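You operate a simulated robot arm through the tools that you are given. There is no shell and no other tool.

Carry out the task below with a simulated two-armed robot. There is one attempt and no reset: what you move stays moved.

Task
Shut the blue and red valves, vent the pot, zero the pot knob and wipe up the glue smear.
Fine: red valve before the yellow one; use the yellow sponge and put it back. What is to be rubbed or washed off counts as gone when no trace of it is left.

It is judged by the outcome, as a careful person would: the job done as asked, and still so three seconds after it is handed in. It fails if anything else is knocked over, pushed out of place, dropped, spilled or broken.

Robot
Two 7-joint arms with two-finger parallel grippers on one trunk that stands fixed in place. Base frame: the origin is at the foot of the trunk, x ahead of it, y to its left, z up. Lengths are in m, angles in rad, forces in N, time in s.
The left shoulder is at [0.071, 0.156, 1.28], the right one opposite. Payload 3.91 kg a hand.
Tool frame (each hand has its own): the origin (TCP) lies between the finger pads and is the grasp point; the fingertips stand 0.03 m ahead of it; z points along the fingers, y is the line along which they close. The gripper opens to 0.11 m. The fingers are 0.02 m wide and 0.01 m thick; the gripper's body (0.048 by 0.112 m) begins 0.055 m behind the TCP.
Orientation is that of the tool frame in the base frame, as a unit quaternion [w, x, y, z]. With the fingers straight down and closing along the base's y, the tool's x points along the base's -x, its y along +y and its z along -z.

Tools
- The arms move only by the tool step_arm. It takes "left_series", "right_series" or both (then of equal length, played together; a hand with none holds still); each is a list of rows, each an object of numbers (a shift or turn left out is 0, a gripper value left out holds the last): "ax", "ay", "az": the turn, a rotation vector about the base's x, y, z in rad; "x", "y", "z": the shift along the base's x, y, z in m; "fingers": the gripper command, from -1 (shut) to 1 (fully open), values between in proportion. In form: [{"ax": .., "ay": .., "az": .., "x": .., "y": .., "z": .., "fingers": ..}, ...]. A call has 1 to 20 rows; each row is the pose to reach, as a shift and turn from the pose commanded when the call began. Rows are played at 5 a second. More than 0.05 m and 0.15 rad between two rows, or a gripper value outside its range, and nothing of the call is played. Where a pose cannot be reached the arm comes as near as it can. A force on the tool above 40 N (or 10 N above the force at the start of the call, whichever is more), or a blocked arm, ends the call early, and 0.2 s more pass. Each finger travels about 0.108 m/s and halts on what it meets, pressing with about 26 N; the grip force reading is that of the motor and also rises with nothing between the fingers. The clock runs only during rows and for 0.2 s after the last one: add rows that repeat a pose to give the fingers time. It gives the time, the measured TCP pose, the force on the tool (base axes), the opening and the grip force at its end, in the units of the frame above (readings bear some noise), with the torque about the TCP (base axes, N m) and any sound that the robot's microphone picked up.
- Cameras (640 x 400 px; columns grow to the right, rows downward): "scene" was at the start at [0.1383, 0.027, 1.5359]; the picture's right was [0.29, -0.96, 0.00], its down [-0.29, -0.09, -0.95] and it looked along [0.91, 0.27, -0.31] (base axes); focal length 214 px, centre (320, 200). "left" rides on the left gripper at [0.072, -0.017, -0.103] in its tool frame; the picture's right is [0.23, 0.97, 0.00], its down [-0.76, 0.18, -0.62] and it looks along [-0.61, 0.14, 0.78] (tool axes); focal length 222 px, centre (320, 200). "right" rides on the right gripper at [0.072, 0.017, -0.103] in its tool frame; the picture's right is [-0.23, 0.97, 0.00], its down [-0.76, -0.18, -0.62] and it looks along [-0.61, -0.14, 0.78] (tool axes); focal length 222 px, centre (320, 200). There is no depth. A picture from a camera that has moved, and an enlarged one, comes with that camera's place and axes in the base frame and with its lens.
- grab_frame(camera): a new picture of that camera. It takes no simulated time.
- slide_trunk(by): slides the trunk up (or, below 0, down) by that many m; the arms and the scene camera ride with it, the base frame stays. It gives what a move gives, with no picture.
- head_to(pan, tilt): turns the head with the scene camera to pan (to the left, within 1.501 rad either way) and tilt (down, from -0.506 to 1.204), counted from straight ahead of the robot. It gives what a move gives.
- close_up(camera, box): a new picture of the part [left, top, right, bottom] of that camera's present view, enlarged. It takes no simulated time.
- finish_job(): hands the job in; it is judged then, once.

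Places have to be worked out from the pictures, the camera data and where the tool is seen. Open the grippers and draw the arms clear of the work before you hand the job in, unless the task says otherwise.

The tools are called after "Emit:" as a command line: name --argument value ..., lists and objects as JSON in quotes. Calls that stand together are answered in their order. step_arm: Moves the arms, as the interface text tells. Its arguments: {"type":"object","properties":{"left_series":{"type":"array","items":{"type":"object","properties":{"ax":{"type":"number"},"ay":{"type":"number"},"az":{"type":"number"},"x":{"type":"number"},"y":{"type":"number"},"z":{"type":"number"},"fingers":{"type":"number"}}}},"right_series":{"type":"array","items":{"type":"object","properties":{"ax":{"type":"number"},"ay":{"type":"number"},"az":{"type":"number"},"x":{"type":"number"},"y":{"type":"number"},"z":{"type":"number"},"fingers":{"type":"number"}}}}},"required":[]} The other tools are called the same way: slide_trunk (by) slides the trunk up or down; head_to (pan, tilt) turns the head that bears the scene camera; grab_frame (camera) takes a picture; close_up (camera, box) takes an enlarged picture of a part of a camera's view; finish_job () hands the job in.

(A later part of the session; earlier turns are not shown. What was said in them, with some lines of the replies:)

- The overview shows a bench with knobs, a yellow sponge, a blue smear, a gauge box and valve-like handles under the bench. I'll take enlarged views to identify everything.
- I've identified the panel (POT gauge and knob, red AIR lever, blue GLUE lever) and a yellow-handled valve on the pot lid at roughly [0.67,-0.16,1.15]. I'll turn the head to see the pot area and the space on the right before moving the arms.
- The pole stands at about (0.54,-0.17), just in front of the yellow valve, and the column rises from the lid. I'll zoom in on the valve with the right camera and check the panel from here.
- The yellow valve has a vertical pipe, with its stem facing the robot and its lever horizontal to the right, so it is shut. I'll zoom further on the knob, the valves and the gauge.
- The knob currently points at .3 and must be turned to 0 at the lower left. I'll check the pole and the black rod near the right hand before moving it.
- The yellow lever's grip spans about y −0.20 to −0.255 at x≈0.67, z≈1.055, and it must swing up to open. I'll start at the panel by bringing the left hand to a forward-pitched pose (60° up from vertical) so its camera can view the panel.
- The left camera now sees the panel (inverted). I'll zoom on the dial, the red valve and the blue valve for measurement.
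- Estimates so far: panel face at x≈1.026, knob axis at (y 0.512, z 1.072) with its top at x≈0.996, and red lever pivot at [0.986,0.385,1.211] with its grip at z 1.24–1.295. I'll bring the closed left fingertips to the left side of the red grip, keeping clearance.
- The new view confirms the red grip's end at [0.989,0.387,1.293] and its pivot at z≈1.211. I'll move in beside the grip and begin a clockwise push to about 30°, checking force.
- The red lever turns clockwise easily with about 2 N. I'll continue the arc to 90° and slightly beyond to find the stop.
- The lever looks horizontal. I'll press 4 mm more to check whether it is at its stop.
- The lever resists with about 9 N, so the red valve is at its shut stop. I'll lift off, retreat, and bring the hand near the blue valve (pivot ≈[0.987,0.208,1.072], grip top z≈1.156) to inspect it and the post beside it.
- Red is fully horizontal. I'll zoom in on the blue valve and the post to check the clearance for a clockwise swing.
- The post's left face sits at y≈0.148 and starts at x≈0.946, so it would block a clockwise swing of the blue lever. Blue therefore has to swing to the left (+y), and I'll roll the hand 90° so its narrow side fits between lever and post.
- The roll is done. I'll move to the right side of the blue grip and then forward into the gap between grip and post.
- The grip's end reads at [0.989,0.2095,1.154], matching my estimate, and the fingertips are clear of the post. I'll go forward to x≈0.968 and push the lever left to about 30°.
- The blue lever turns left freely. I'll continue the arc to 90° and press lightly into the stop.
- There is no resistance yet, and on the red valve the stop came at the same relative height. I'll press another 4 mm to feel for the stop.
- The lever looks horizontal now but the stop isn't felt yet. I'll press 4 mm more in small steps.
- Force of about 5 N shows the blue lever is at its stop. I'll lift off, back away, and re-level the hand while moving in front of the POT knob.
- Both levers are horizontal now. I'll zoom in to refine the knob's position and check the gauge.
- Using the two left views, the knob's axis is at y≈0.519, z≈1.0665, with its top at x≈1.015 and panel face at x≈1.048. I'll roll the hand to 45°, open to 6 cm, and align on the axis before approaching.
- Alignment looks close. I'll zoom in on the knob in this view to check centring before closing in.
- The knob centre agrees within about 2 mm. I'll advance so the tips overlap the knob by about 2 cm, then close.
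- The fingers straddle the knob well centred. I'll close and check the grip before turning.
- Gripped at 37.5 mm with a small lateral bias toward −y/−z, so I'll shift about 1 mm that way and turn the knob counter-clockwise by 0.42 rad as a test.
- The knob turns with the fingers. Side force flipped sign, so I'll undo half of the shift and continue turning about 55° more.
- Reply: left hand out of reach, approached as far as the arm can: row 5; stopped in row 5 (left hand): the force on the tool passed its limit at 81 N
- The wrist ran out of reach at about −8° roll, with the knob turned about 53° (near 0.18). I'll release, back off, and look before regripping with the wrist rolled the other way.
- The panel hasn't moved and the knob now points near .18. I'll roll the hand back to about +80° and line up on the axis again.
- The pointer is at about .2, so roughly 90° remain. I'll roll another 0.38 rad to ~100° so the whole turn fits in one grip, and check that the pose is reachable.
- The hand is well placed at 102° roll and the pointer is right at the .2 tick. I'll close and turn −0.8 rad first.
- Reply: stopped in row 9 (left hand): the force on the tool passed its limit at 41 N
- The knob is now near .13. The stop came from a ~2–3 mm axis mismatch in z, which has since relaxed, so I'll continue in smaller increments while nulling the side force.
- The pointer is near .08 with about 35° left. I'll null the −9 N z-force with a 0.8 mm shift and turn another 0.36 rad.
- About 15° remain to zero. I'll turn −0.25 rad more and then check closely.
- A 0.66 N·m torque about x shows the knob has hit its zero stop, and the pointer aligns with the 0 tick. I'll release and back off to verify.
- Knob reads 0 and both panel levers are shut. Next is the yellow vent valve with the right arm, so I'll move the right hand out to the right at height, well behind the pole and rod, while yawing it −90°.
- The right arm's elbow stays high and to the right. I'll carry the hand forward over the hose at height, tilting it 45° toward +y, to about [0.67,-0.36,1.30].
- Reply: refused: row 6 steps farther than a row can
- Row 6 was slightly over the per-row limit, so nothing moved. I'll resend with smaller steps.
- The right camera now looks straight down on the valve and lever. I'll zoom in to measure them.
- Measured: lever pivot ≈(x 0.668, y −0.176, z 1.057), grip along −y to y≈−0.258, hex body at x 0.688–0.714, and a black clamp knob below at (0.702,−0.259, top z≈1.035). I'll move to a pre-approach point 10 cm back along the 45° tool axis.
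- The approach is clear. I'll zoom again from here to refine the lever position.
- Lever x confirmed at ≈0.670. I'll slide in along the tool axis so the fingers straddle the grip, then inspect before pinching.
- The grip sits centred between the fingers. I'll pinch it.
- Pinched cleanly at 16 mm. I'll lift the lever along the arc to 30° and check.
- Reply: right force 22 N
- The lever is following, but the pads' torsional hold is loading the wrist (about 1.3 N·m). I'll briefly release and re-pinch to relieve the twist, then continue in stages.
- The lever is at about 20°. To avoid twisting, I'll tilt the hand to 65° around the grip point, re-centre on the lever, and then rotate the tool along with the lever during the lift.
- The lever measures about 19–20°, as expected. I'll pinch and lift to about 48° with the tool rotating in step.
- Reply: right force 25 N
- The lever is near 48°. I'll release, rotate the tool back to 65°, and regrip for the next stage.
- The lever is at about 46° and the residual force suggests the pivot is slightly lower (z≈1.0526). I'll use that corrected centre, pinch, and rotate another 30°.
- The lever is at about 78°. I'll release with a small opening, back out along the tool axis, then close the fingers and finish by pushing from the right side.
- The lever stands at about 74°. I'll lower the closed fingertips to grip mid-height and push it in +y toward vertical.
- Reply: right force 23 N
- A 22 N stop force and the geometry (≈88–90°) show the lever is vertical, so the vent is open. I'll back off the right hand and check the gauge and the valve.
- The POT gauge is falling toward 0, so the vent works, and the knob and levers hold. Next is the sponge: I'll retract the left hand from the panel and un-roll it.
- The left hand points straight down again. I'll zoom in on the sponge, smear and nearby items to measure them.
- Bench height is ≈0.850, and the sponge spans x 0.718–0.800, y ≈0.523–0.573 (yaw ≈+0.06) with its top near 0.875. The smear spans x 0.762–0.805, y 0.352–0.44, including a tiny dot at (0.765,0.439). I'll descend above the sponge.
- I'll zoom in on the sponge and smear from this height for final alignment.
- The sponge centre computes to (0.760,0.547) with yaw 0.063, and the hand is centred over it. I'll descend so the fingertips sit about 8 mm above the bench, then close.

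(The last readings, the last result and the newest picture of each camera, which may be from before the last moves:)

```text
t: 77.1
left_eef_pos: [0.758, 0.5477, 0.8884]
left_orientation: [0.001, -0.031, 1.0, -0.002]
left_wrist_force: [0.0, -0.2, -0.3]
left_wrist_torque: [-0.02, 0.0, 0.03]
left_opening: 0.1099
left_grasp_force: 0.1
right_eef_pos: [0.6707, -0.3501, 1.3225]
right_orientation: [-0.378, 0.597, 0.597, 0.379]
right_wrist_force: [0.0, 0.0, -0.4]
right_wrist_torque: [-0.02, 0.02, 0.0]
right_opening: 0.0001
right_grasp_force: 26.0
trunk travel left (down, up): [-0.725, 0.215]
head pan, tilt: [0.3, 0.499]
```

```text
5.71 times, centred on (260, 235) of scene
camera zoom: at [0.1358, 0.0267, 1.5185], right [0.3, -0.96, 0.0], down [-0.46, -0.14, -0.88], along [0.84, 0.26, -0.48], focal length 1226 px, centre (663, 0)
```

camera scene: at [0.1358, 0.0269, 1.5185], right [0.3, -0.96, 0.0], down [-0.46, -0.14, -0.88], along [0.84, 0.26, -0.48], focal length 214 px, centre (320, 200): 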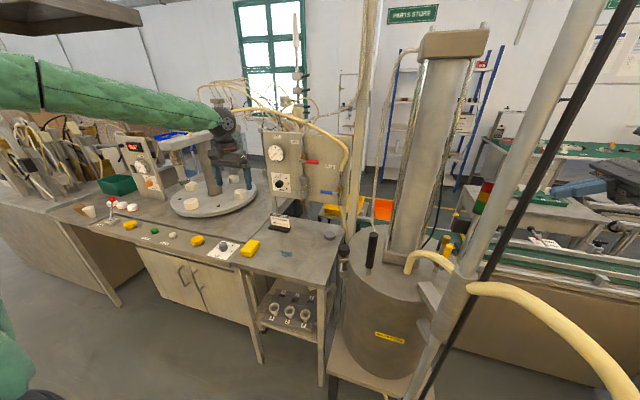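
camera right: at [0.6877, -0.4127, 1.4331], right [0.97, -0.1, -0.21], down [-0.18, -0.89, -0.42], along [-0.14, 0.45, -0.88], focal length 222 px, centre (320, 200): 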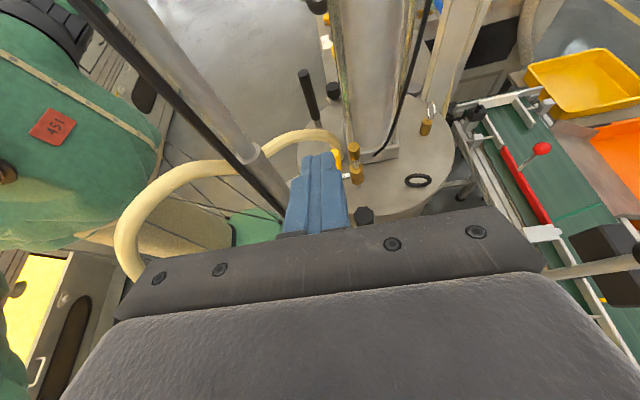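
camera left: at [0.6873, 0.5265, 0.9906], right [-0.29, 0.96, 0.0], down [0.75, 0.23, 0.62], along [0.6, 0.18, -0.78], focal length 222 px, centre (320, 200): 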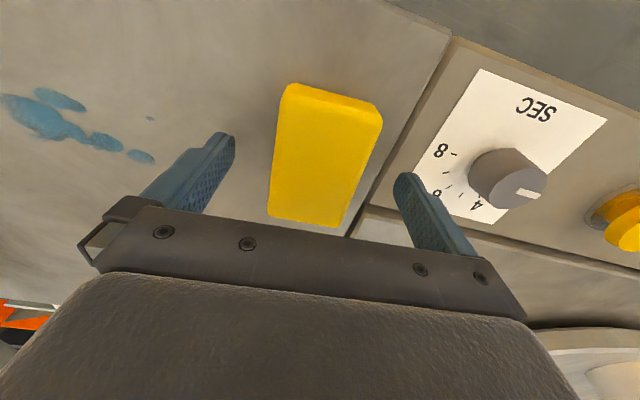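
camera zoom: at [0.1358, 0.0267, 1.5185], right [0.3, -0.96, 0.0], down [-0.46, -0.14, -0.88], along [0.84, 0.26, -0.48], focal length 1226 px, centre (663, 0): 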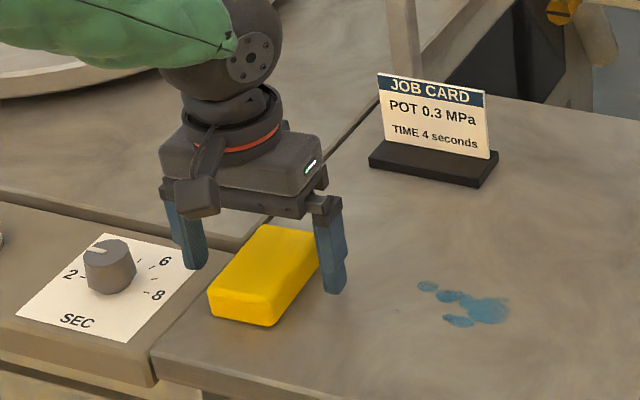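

The fingers straddle the sponge. I'll close on it.

Emit:
step_arm --left_series '[{"fingers": 0.3}, {"fingers": 0}, {"fingers": -0.3}, {"fingers": -1}, {"fingers": -1}, {"fingers": -1}]'

Emit:
grab_frame --camera "left"

Emit:
close_up --camera "scene" --box '[220, 200, 300, 270]'

```text
t: 78.5
left_eef_pos: [0.759, 0.5469, 0.8886]
left_orientation: [0.0, -0.031, 1.0, -0.002]
left_wrist_force: [0.1, -0.1, 1.2]
left_wrist_torque: [0.02, -0.03, 0.0]
left_opening: 0.0539
left_grasp_force: 25.9
right_eef_pos: [0.6704, -0.3486, 1.322]
right_orientation: [-0.379, 0.597, 0.597, 0.378]
right_wrist_force: [-0.3, -0.3, -0.4]
right_wrist_torque: [0.0, 0.02, 0.05]
right_opening: 0.0002
right_grasp_force: 26.1
trunk travel left (down, up): [-0.725, 0.215]
head pan, tilt: [0.3, 0.499]
```

```text
taken
camera left: at [0.6874, 0.5267, 0.9906], right [-0.29, 0.96, 0.0], down [0.75, 0.23, 0.62], along [0.6, 0.18, -0.78], focal length 222 px, centre (320, 200)
```

left: 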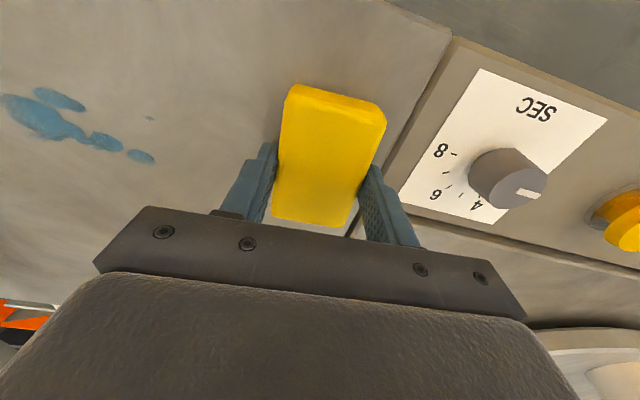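

```text
5.71 times, centred on (260, 235) of scene
camera zoom: at [0.136, 0.0269, 1.5185], right [0.3, -0.96, 0.0], down [-0.46, -0.14, -0.88], along [0.84, 0.26, -0.48], focal length 1226 px, centre (663, 0)
```

zoom: 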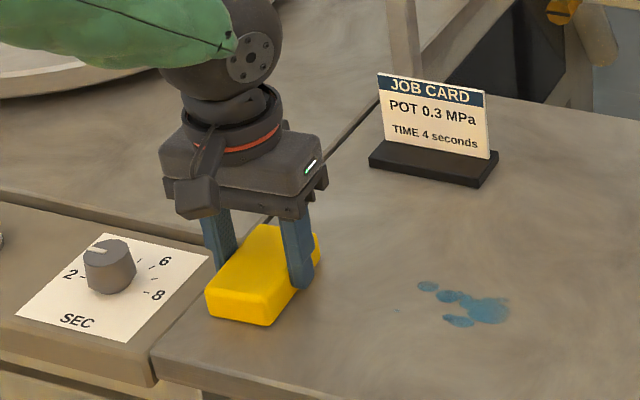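

The sponge is held at 54 mm. I'll lift it 3 cm, carry it to just beside the smear, and set it down with light contact.

Emit:
step_arm --left_series '[{"z": 0.015}, {"z": 0.03}, {"x": 0.012, "y": -0.035, "z": 0.03}, {"x": 0.024, "y": -0.068, "z": 0.03}, {"x": 0.024, "y": -0.068, "z": 0.015}, {"x": 0.024, "y": -0.068, "z": 0.005}, {"x": 0.024, "y": -0.068, "z": 0.001}, {"x": 0.024, "y": -0.068, "z": -0.001}]'

Emit:
grab_frame --camera "left"

Emit:
close_up --camera "scene" --box '[220, 200, 320, 280]'

```text
t: 80.3
left_eef_pos: [0.7825, 0.4793, 0.8881]
left_orientation: [0.001, -0.032, 0.999, -0.001]
left_wrist_force: [-0.2, 0.0, 9.9]
left_wrist_torque: [0.1, 0.22, -0.06]
left_opening: 0.054
left_grasp_force: 25.9
right_eef_pos: [0.6711, -0.3508, 1.323]
right_orientation: [-0.378, 0.597, 0.597, 0.379]
right_wrist_force: [0.1, -0.3, 0.0]
right_wrist_torque: [0.01, 0.02, -0.02]
right_opening: 0.0
right_grasp_force: 25.9
trunk travel left (down, up): [-0.725, 0.215]
head pan, tilt: [0.3, 0.499]
```

```text
taken
camera left: at [0.7121, 0.4582, 0.9903], right [-0.29, 0.96, 0.0], down [0.75, 0.23, 0.62], along [0.6, 0.18, -0.78], focal length 222 px, centre (320, 200)
```

left: 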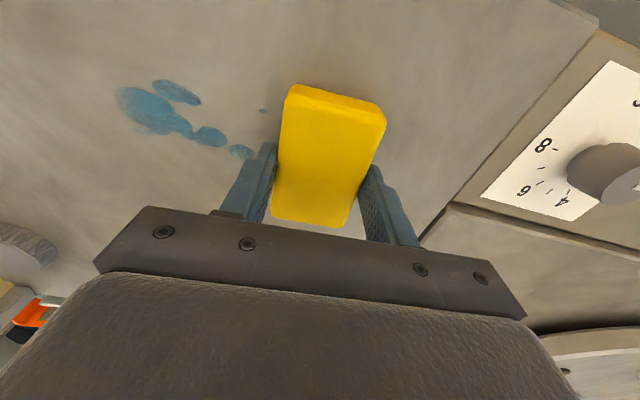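

```text
5.00 times, centred on (270, 240) of scene
camera zoom: at [0.1354, 0.0262, 1.5188], right [0.3, -0.96, 0.0], down [-0.46, -0.14, -0.88], along [0.84, 0.26, -0.48], focal length 1072 px, centre (570, 0)
```

zoom: 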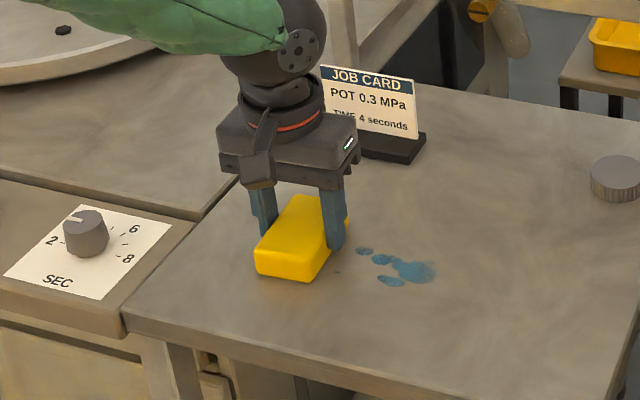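

Contact is 10 N. I'll wipe toward −y across the smear and back.

Emit:
step_arm --left_series '[{"y": -0.02}, {"y": -0.04}, {"y": -0.06}, {"y": -0.08}, {"y": -0.1}, {"y": -0.12}, {"y": -0.14}, {"y": -0.155}, {"y": -0.14}, {"y": -0.12}, {"y": -0.1}, {"y": -0.08}, {"y": -0.06}, {"y": -0.04}, {"y": -0.02}, {"y": 0.0}]'

Emit:
grab_frame --camera "left"

Emit:
close_up --camera "scene" --box '[220, 200, 320, 280]'

```text
t: 83.7
left_eef_pos: [0.7822, 0.4809, 0.8881]
left_orientation: [0.001, -0.032, 0.999, -0.001]
left_wrist_force: [1.0, -4.1, 12.0]
left_wrist_torque: [-0.06, 0.01, -0.01]
left_opening: 0.0539
left_grasp_force: 26.2
right_eef_pos: [0.6701, -0.3512, 1.3236]
right_orientation: [-0.378, 0.597, 0.597, 0.379]
right_wrist_force: [-1.6, 0.5, 1.3]
right_wrist_torque: [0.01, 0.02, 0.0]
right_opening: 0.0
right_grasp_force: 26.1
trunk travel left (down, up): [-0.725, 0.215]
head pan, tilt: [0.3, 0.499]
```

```text
taken
camera left: at [0.7109, 0.4602, 0.9898], right [-0.29, 0.96, 0.0], down [0.75, 0.23, 0.62], along [0.6, 0.18, -0.78], focal length 222 px, centre (320, 200)
```

left: 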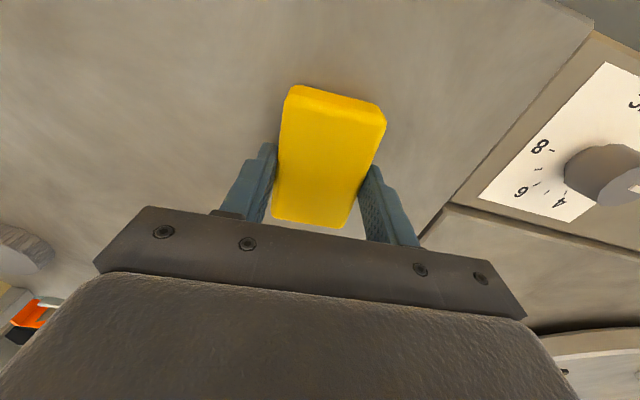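

```text
5.00 times, centred on (270, 240) of scene
camera zoom: at [0.1347, 0.0263, 1.5187], right [0.3, -0.96, 0.0], down [-0.46, -0.14, -0.88], along [0.84, 0.26, -0.48], focal length 1072 px, centre (570, 0)
```

zoom: 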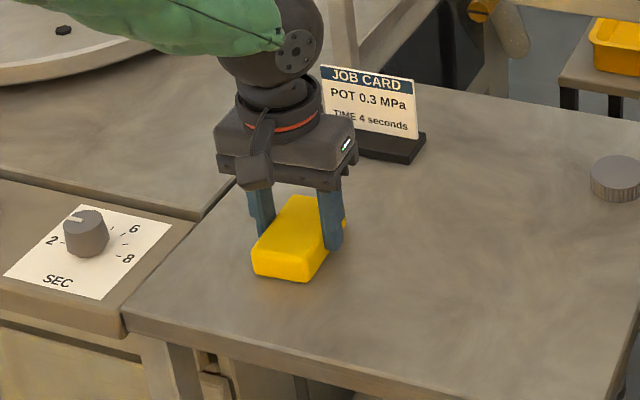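

The smear appears to be gone after one pass. I'll zoom in to look for any remaining traces.

Emit:
close_up --camera "left" --box '[60, 50, 280, 190]'

Emit:
close_up --camera "scene" --box '[270, 230, 330, 270]'

```text
2.86 times, centred on (170, 120) of left
camera zoom: at [0.7109, 0.4602, 0.9898], right [-0.29, 0.96, 0.0], down [0.75, 0.23, 0.62], along [0.6, 0.18, -0.78], focal length 635 px, centre (749, 429)
```

zoom: 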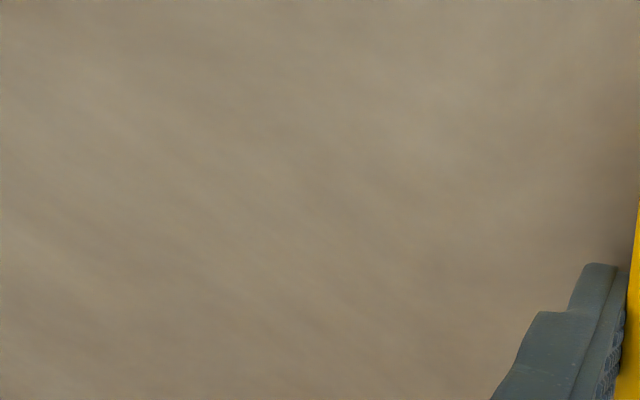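

```text
10.00 times, centred on (300, 250) of scene
camera zoom: at [0.1347, 0.0263, 1.5187], right [0.3, -0.96, 0.0], down [-0.46, -0.14, -0.88], along [0.84, 0.26, -0.48], focal length 2145 px, centre (520, -300)
```

zoom: 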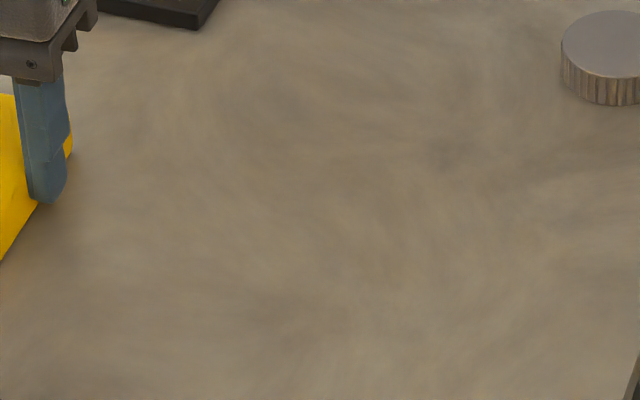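

There is no visible trace. For thoroughness I'll make one more round with x offsets of ±12 mm.

Emit:
step_arm --left_series '[{"x": -0.012, "y": -0.005}, {"x": -0.012, "y": -0.025}, {"x": -0.012, "y": -0.045}, {"x": -0.012, "y": -0.065}, {"x": -0.012, "y": -0.085}, {"x": -0.012, "y": -0.105}, {"x": -0.012, "y": -0.125}, {"x": -0.012, "y": -0.15}, {"x": 0.0, "y": -0.155}, {"x": 0.012, "y": -0.15}, {"x": 0.012, "y": -0.125}, {"x": 0.012, "y": -0.1}, {"x": 0.012, "y": -0.075}, {"x": 0.012, "y": -0.05}, {"x": 0.012, "y": -0.025}, {"x": 0.0, "y": 0.0}, {"x": 0.0, "y": 0.0, "z": 0.015}, {"x": 0.0, "y": 0.0, "z": 0.03}]'

Emit:
grab_frame --camera "left"

Emit:
close_up --camera "scene" --box '[220, 200, 340, 290]'

```text
t: 87.5
left_eef_pos: [0.7813, 0.4785, 0.9177]
left_orientation: [0.0, -0.032, 0.999, -0.001]
left_wrist_force: [-0.9, 0.0, -0.5]
left_wrist_torque: [0.0, 0.03, 0.04]
left_opening: 0.0537
left_grasp_force: 26.7
right_eef_pos: [0.67, -0.3484, 1.3233]
right_orientation: [-0.378, 0.597, 0.597, 0.38]
right_wrist_force: [-0.5, 0.6, 0.4]
right_wrist_torque: [0.02, 0.01, 0.01]
right_opening: 0.0001
right_grasp_force: 26.1
trunk travel left (down, up): [-0.725, 0.215]
head pan, tilt: [0.3, 0.499]
```

```text
taken
camera left: at [0.7115, 0.4581, 1.0187], right [-0.29, 0.96, 0.0], down [0.75, 0.23, 0.62], along [0.6, 0.18, -0.78], focal length 222 px, centre (320, 200)
```

left: 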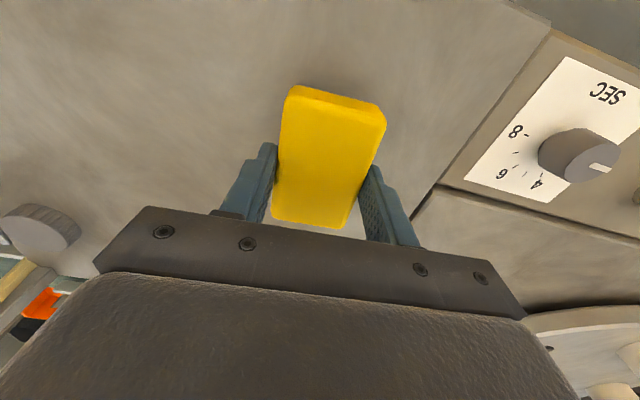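

```text
4.44 times, centred on (280, 245) of scene
camera zoom: at [0.1356, 0.0271, 1.5185], right [0.3, -0.96, 0.0], down [-0.46, -0.14, -0.88], along [0.84, 0.26, -0.48], focal length 953 px, centre (498, 0)
```

zoom: 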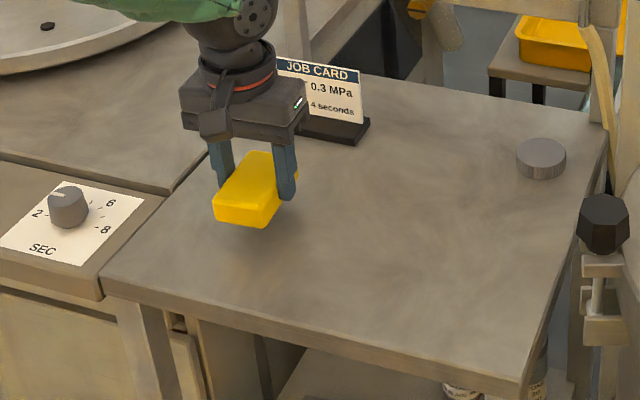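

The bench is clean and the sponge hasn't slipped in the grip. I'll carry it back to its original spot, set it down and release.

Emit:
step_arm --left_series '[{"x": -0.012, "y": 0.034}, {"x": -0.024, "y": 0.068}, {"x": -0.024, "y": 0.068, "z": -0.015}, {"x": -0.024, "y": 0.068, "z": -0.024}, {"x": -0.024, "y": 0.068, "z": -0.0285}, {"x": -0.024, "y": 0.068, "z": -0.029}]'

Emit:
step_arm --left_series '[{"fingers": -0.1}, {"fingers": 0.2}, {"fingers": 0.6}, {"fingers": 0.9}, {"fingers": 0.9}, {"fingers": 0.9, "z": 0.02}, {"fingers": 0.9, "z": 0.05}, {"fingers": 0.9, "z": 0.082}, {"fingers": 0.9, "z": 0.082}]'

Emit:
grab_frame --camera "left"

Emit:
close_up --camera "scene" --box '[200, 190, 340, 280]'

Emit:
close_up --camera "left" --box '[260, 40, 400, 190]'

```text
t: 88.9
left_eef_pos: [0.7584, 0.5481, 0.8889]
left_orientation: [0.0, -0.031, 1.0, -0.002]
left_wrist_force: [-0.2, 0.2, -0.4]
left_wrist_torque: [0.01, -0.03, 0.01]
left_opening: 0.0537
left_grasp_force: 26.0
right_eef_pos: [0.6689, -0.3487, 1.3231]
right_orientation: [-0.379, 0.597, 0.597, 0.379]
right_wrist_force: [-0.2, -0.2, 0.1]
right_wrist_torque: [-0.04, 0.03, -0.01]
right_opening: 0.0
right_grasp_force: 25.8
trunk travel left (down, up): [-0.725, 0.215]
head pan, tilt: [0.3, 0.499]
```

```text
t: 90.9
left_eef_pos: [0.7589, 0.5484, 0.9703]
left_orientation: [0.0, -0.031, 1.0, -0.001]
left_wrist_force: [-0.2, 0.6, -0.2]
left_wrist_torque: [0.0, 0.0, 0.01]
left_opening: 0.1044
left_grasp_force: 0.1
right_eef_pos: [0.6702, -0.3489, 1.3225]
right_orientation: [-0.379, 0.597, 0.597, 0.379]
right_wrist_force: [-0.3, -0.4, 0.2]
right_wrist_torque: [0.02, 0.0, 0.0]
right_opening: 0.0001
right_grasp_force: 26.0
trunk travel left (down, up): [-0.725, 0.215]
head pan, tilt: [0.3, 0.499]
```

```text
taken
camera left: at [0.6881, 0.5266, 1.0721], right [-0.29, 0.96, 0.0], down [0.75, 0.23, 0.62], along [0.6, 0.18, -0.78], focal length 222 px, centre (320, 200)
```

left: 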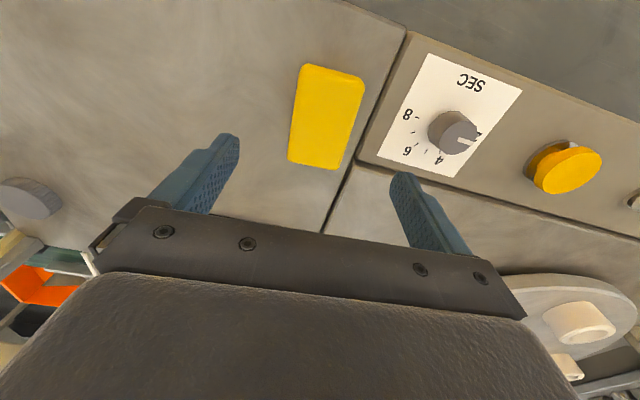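

```text
4.44 times, centred on (270, 235) of scene
camera zoom: at [0.1366, 0.0272, 1.5184], right [0.3, -0.96, 0.0], down [-0.46, -0.14, -0.88], along [0.84, 0.26, -0.48], focal length 953 px, centre (542, 44)
```

zoom: 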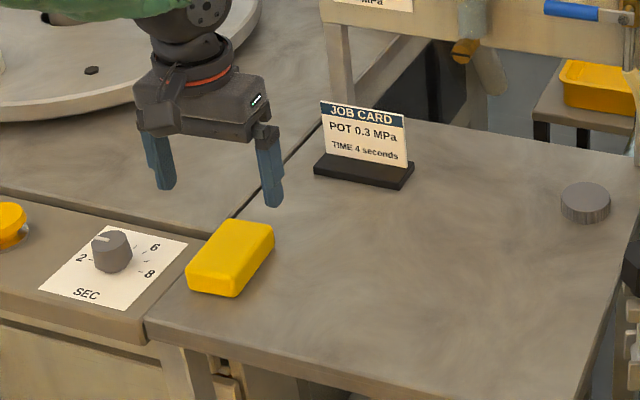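

```text
2.67 times, centred on (330, 115) of left
camera zoom: at [0.6881, 0.5266, 1.0721], right [-0.29, 0.96, 0.0], down [0.75, 0.23, 0.62], along [0.6, 0.18, -0.78], focal length 592 px, centre (293, 427)
```

zoom: 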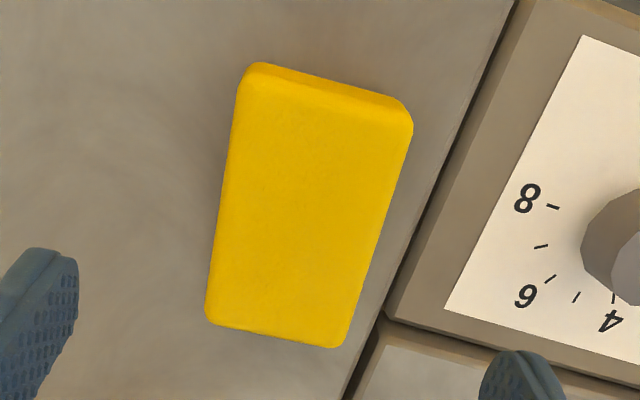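

The sponge is back within about 3 mm of where it lay and the bench is clean. I'll now withdraw both arms to clear, high positions with grippers open.

Emit:
step_arm --left_series '[{"z": 0.04, "fingers": 1}, {"z": 0.08}, {"z": 0.12, "az": -0.01}, {"x": -0.015, "z": 0.16, "az": -0.02}, {"x": -0.035, "z": 0.2, "az": -0.03}, {"x": -0.055, "z": 0.24, "az": -0.04}, {"x": -0.075, "z": 0.28, "az": -0.05}, {"x": -0.095, "y": -0.01, "z": 0.32, "az": -0.06}, {"x": -0.115, "y": -0.02, "z": 0.36, "az": -0.06}, {"x": -0.14, "y": -0.04, "z": 0.395, "az": -0.06}, {"x": -0.17, "y": -0.06, "z": 0.425, "az": -0.06}, {"x": -0.194, "y": -0.08, "z": 0.455, "az": -0.06}]' --right_series '[{"z": 0.03, "ax": -0.1}, {"z": 0.07, "ax": -0.2}, {"z": 0.11, "ax": -0.3}, {"x": -0.02, "z": 0.14, "ax": -0.4}, {"x": -0.05, "z": 0.165, "ax": -0.5, "fingers": 1}, {"x": -0.085, "z": 0.18, "ax": -0.6}, {"x": -0.12, "z": 0.19, "ax": -0.7}, {"x": -0.155, "z": 0.195, "ax": -0.8}, {"x": -0.19, "z": 0.2, "ax": -0.9}, {"x": -0.225, "z": 0.205, "ax": -1.0}, {"x": -0.25, "z": 0.206, "ax": -1.1}, {"x": -0.27, "z": 0.206, "ax": -1.134}]'

Emit:
grab_frame --camera "left"

Emit:
grab_frame --camera "scene"

Emit:
close_up --camera "scene" --box '[220, 100, 360, 210]'

Emit:
close_up --camera "scene" --box '[380, 200, 500, 290]'

```text
t: 93.7
left_eef_pos: [0.5595, 0.4698, 1.4249]
left_orientation: [0.001, -0.002, 1.0, -0.002]
left_wrist_force: [-0.3, 0.9, -0.3]
left_wrist_torque: [0.0, 0.01, -0.01]
left_opening: 0.11
left_grasp_force: 0.0
right_eef_pos: [0.4121, -0.3502, 1.509]
right_orientation: [-0.023, 0.706, 0.708, -0.025]
right_wrist_force: [-0.3, -0.5, 0.8]
right_wrist_torque: [0.0, -0.03, 0.01]
right_opening: 0.1101
right_grasp_force: 0.1
trunk travel left (down, up): [-0.725, 0.215]
head pan, tilt: [0.3, 0.499]
stopped in row 12 (right hand): the arm was blocked; the commanded pose is now the measured one
```

```text
taken
camera left: at [0.4867, 0.4528, 1.526], right [-0.23, 0.97, 0.0], down [0.76, 0.18, 0.62], along [0.61, 0.14, -0.78], focal length 222 px, centre (320, 200)
```

left: 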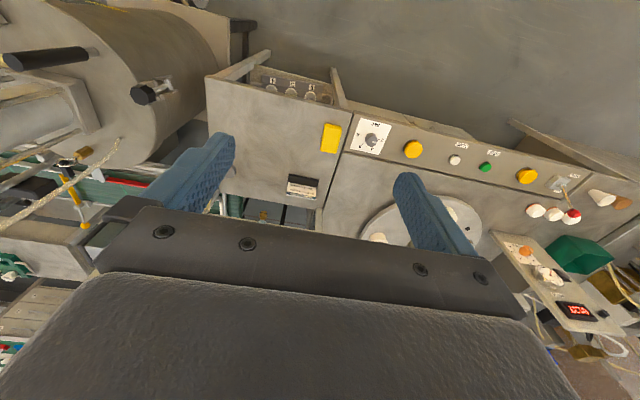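

```text
taken
camera scene: at [0.1325, 0.0283, 1.5187], right [0.3, -0.96, 0.0], down [-0.46, -0.14, -0.88], along [0.84, 0.26, -0.48], focal length 214 px, centre (320, 200)
```

scene: 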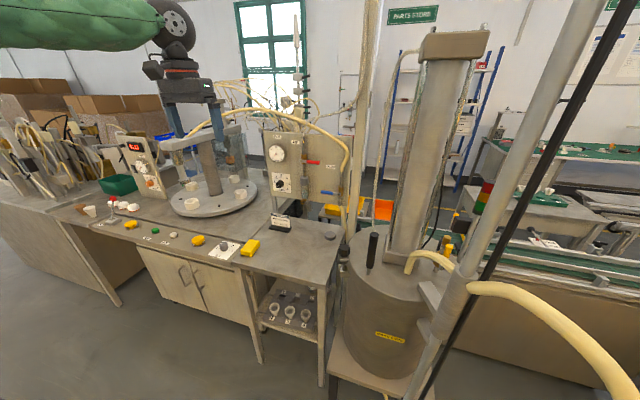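

```text
3.64 times, centred on (290, 155) of scene
camera zoom: at [0.1325, 0.0283, 1.5187], right [0.3, -0.96, 0.0], down [-0.46, -0.14, -0.88], along [0.84, 0.26, -0.48], focal length 780 px, centre (429, 364)
```

zoom: 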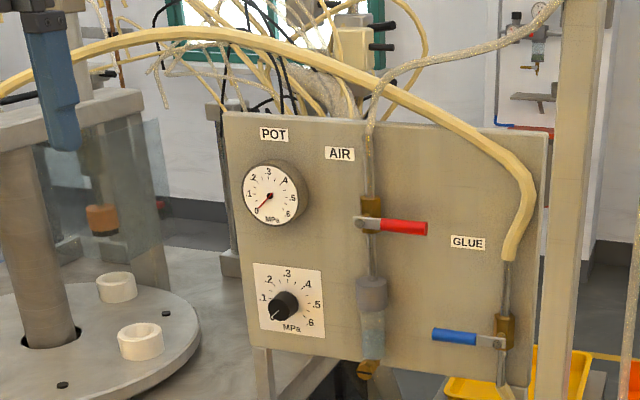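

```text
4.44 times, centred on (440, 245) of scene
camera zoom: at [0.1325, 0.0283, 1.5187], right [0.3, -0.96, 0.0], down [-0.46, -0.14, -0.88], along [0.84, 0.26, -0.48], focal length 953 px, centre (-213, 0)
```

zoom: 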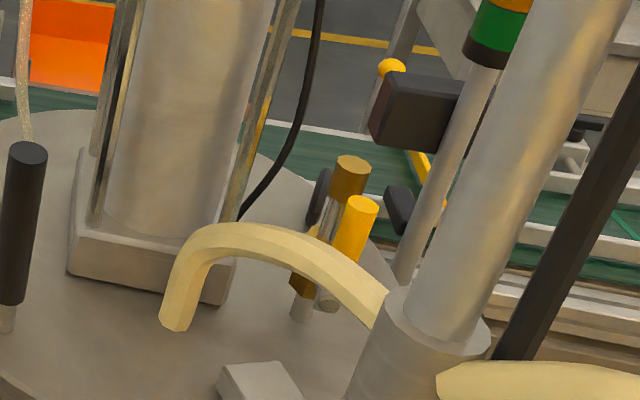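

The gauge reads 0, the knob is at 0, both levers are shut, and the yellow lever is upright. The right arm was reported blocked on its last row, so I'll look to the right to see why.

Emit:
head_to --pan -0.7 --tilt 0.45

Emit:
grab_frame --camera "scene"

Emit:
grab_frame --camera "right"

Emit:
head_to --pan -1.3 --tilt 0.4

Emit:
grab_frame --camera "scene"

```text
t: 94.9
left_eef_pos: [0.5621, 0.468, 1.4229]
left_orientation: [0.0, -0.001, 1.0, 0.0]
left_wrist_force: [-0.3, -0.1, 0.3]
left_wrist_torque: [-0.02, 0.0, 0.0]
left_opening: 0.11
left_grasp_force: 0.1
right_eef_pos: [0.4171, -0.35, 1.5066]
right_orientation: [-0.023, 0.706, 0.708, -0.026]
right_wrist_force: [0.8, 0.6, -0.4]
right_wrist_torque: [0.0, -0.01, -0.01]
right_opening: 0.1098
right_grasp_force: 0.1
trunk travel left (down, up): [-0.725, 0.215]
head pan, tilt: [-0.7, 0.45]
```

```text
taken
camera scene: at [0.1198, -0.0591, 1.5229], right [-0.64, -0.77, 0.0], down [-0.33, 0.28, -0.9], along [0.69, -0.58, -0.44], focal length 214 px, centre (320, 200)
```

scene: 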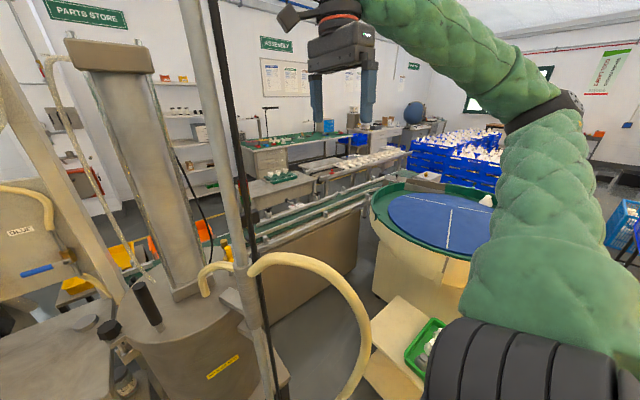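

```text
taken
camera right: at [0.4407, -0.279, 1.6093], right [0.97, -0.23, -0.07], down [-0.13, -0.76, 0.64], along [-0.2, -0.61, -0.77], focal length 222 px, centre (320, 200)
```

right: 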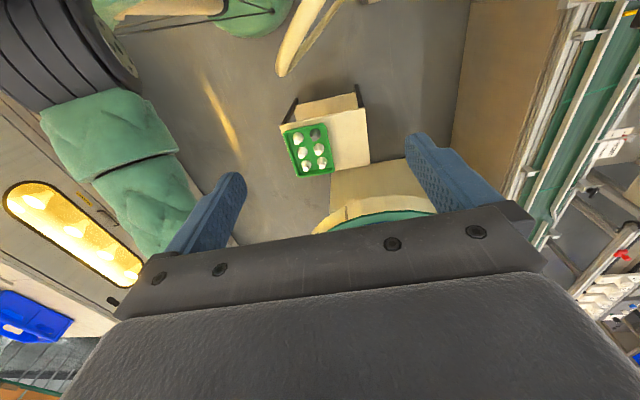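

```text
t: 95.9
left_eef_pos: [0.5613, 0.4681, 1.4232]
left_orientation: [0.001, -0.002, 1.0, -0.001]
left_wrist_force: [-0.2, -0.2, -0.2]
left_wrist_torque: [0.02, -0.03, -0.01]
left_opening: 0.1099
left_grasp_force: 0.0
right_eef_pos: [0.4161, -0.3507, 1.5074]
right_orientation: [-0.023, 0.706, 0.707, -0.026]
right_wrist_force: [-0.3, -0.1, 0.2]
right_wrist_torque: [-0.02, 0.0, 0.0]
right_opening: 0.1098
right_grasp_force: 0.0
trunk travel left (down, up): [-0.725, 0.215]
head pan, tilt: [-1.3, 0.4]
```

```text
taken
camera scene: at [0.0737, -0.0892, 1.5277], right [-0.96, -0.27, 0.0], down [-0.1, 0.37, -0.92], along [0.25, -0.89, -0.39], focal length 214 px, centre (320, 200)
```

scene: 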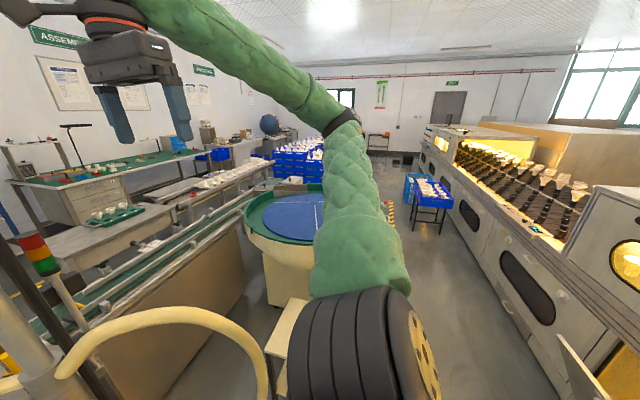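

The right arm is hanging free with nothing touched or displaced, so the block was only the arm at the edge of its own range. Blue and red are shut, the pot is vented (gauge 0), the knob is at 0, the smear is gone, the sponge is back, and both arms are clear with grippers open. I'm handing in.

Emit:
finish_job

```text
The job is handed in.
```

The job is handed in, and everything you asked for is done.

- **Valves:** the red valve was shut before I touched the yellow one. The blue valve is also shut; its lever now points left, because a post blocks it on the right. Both levers are at their stops.
- **Venting:** the yellow vent valve on the pot lid is open, with its lever upright against the stop. The pot gauge fell to 0 after venting.
- **Pot knob:** turned from 0.3 to its stop at 0.
- **Glue smear:** wiped off with the yellow sponge, including a tiny dot beside it. No trace shows in the close-ups.
- **Sponge:** back on the bench, about 3 mm from where it lay.

When drawing back, the right arm stopped a little short of its last position because it was blocked. The cameras showed it touching nothing and nothing out of place. Both grippers are open and clear of the work.
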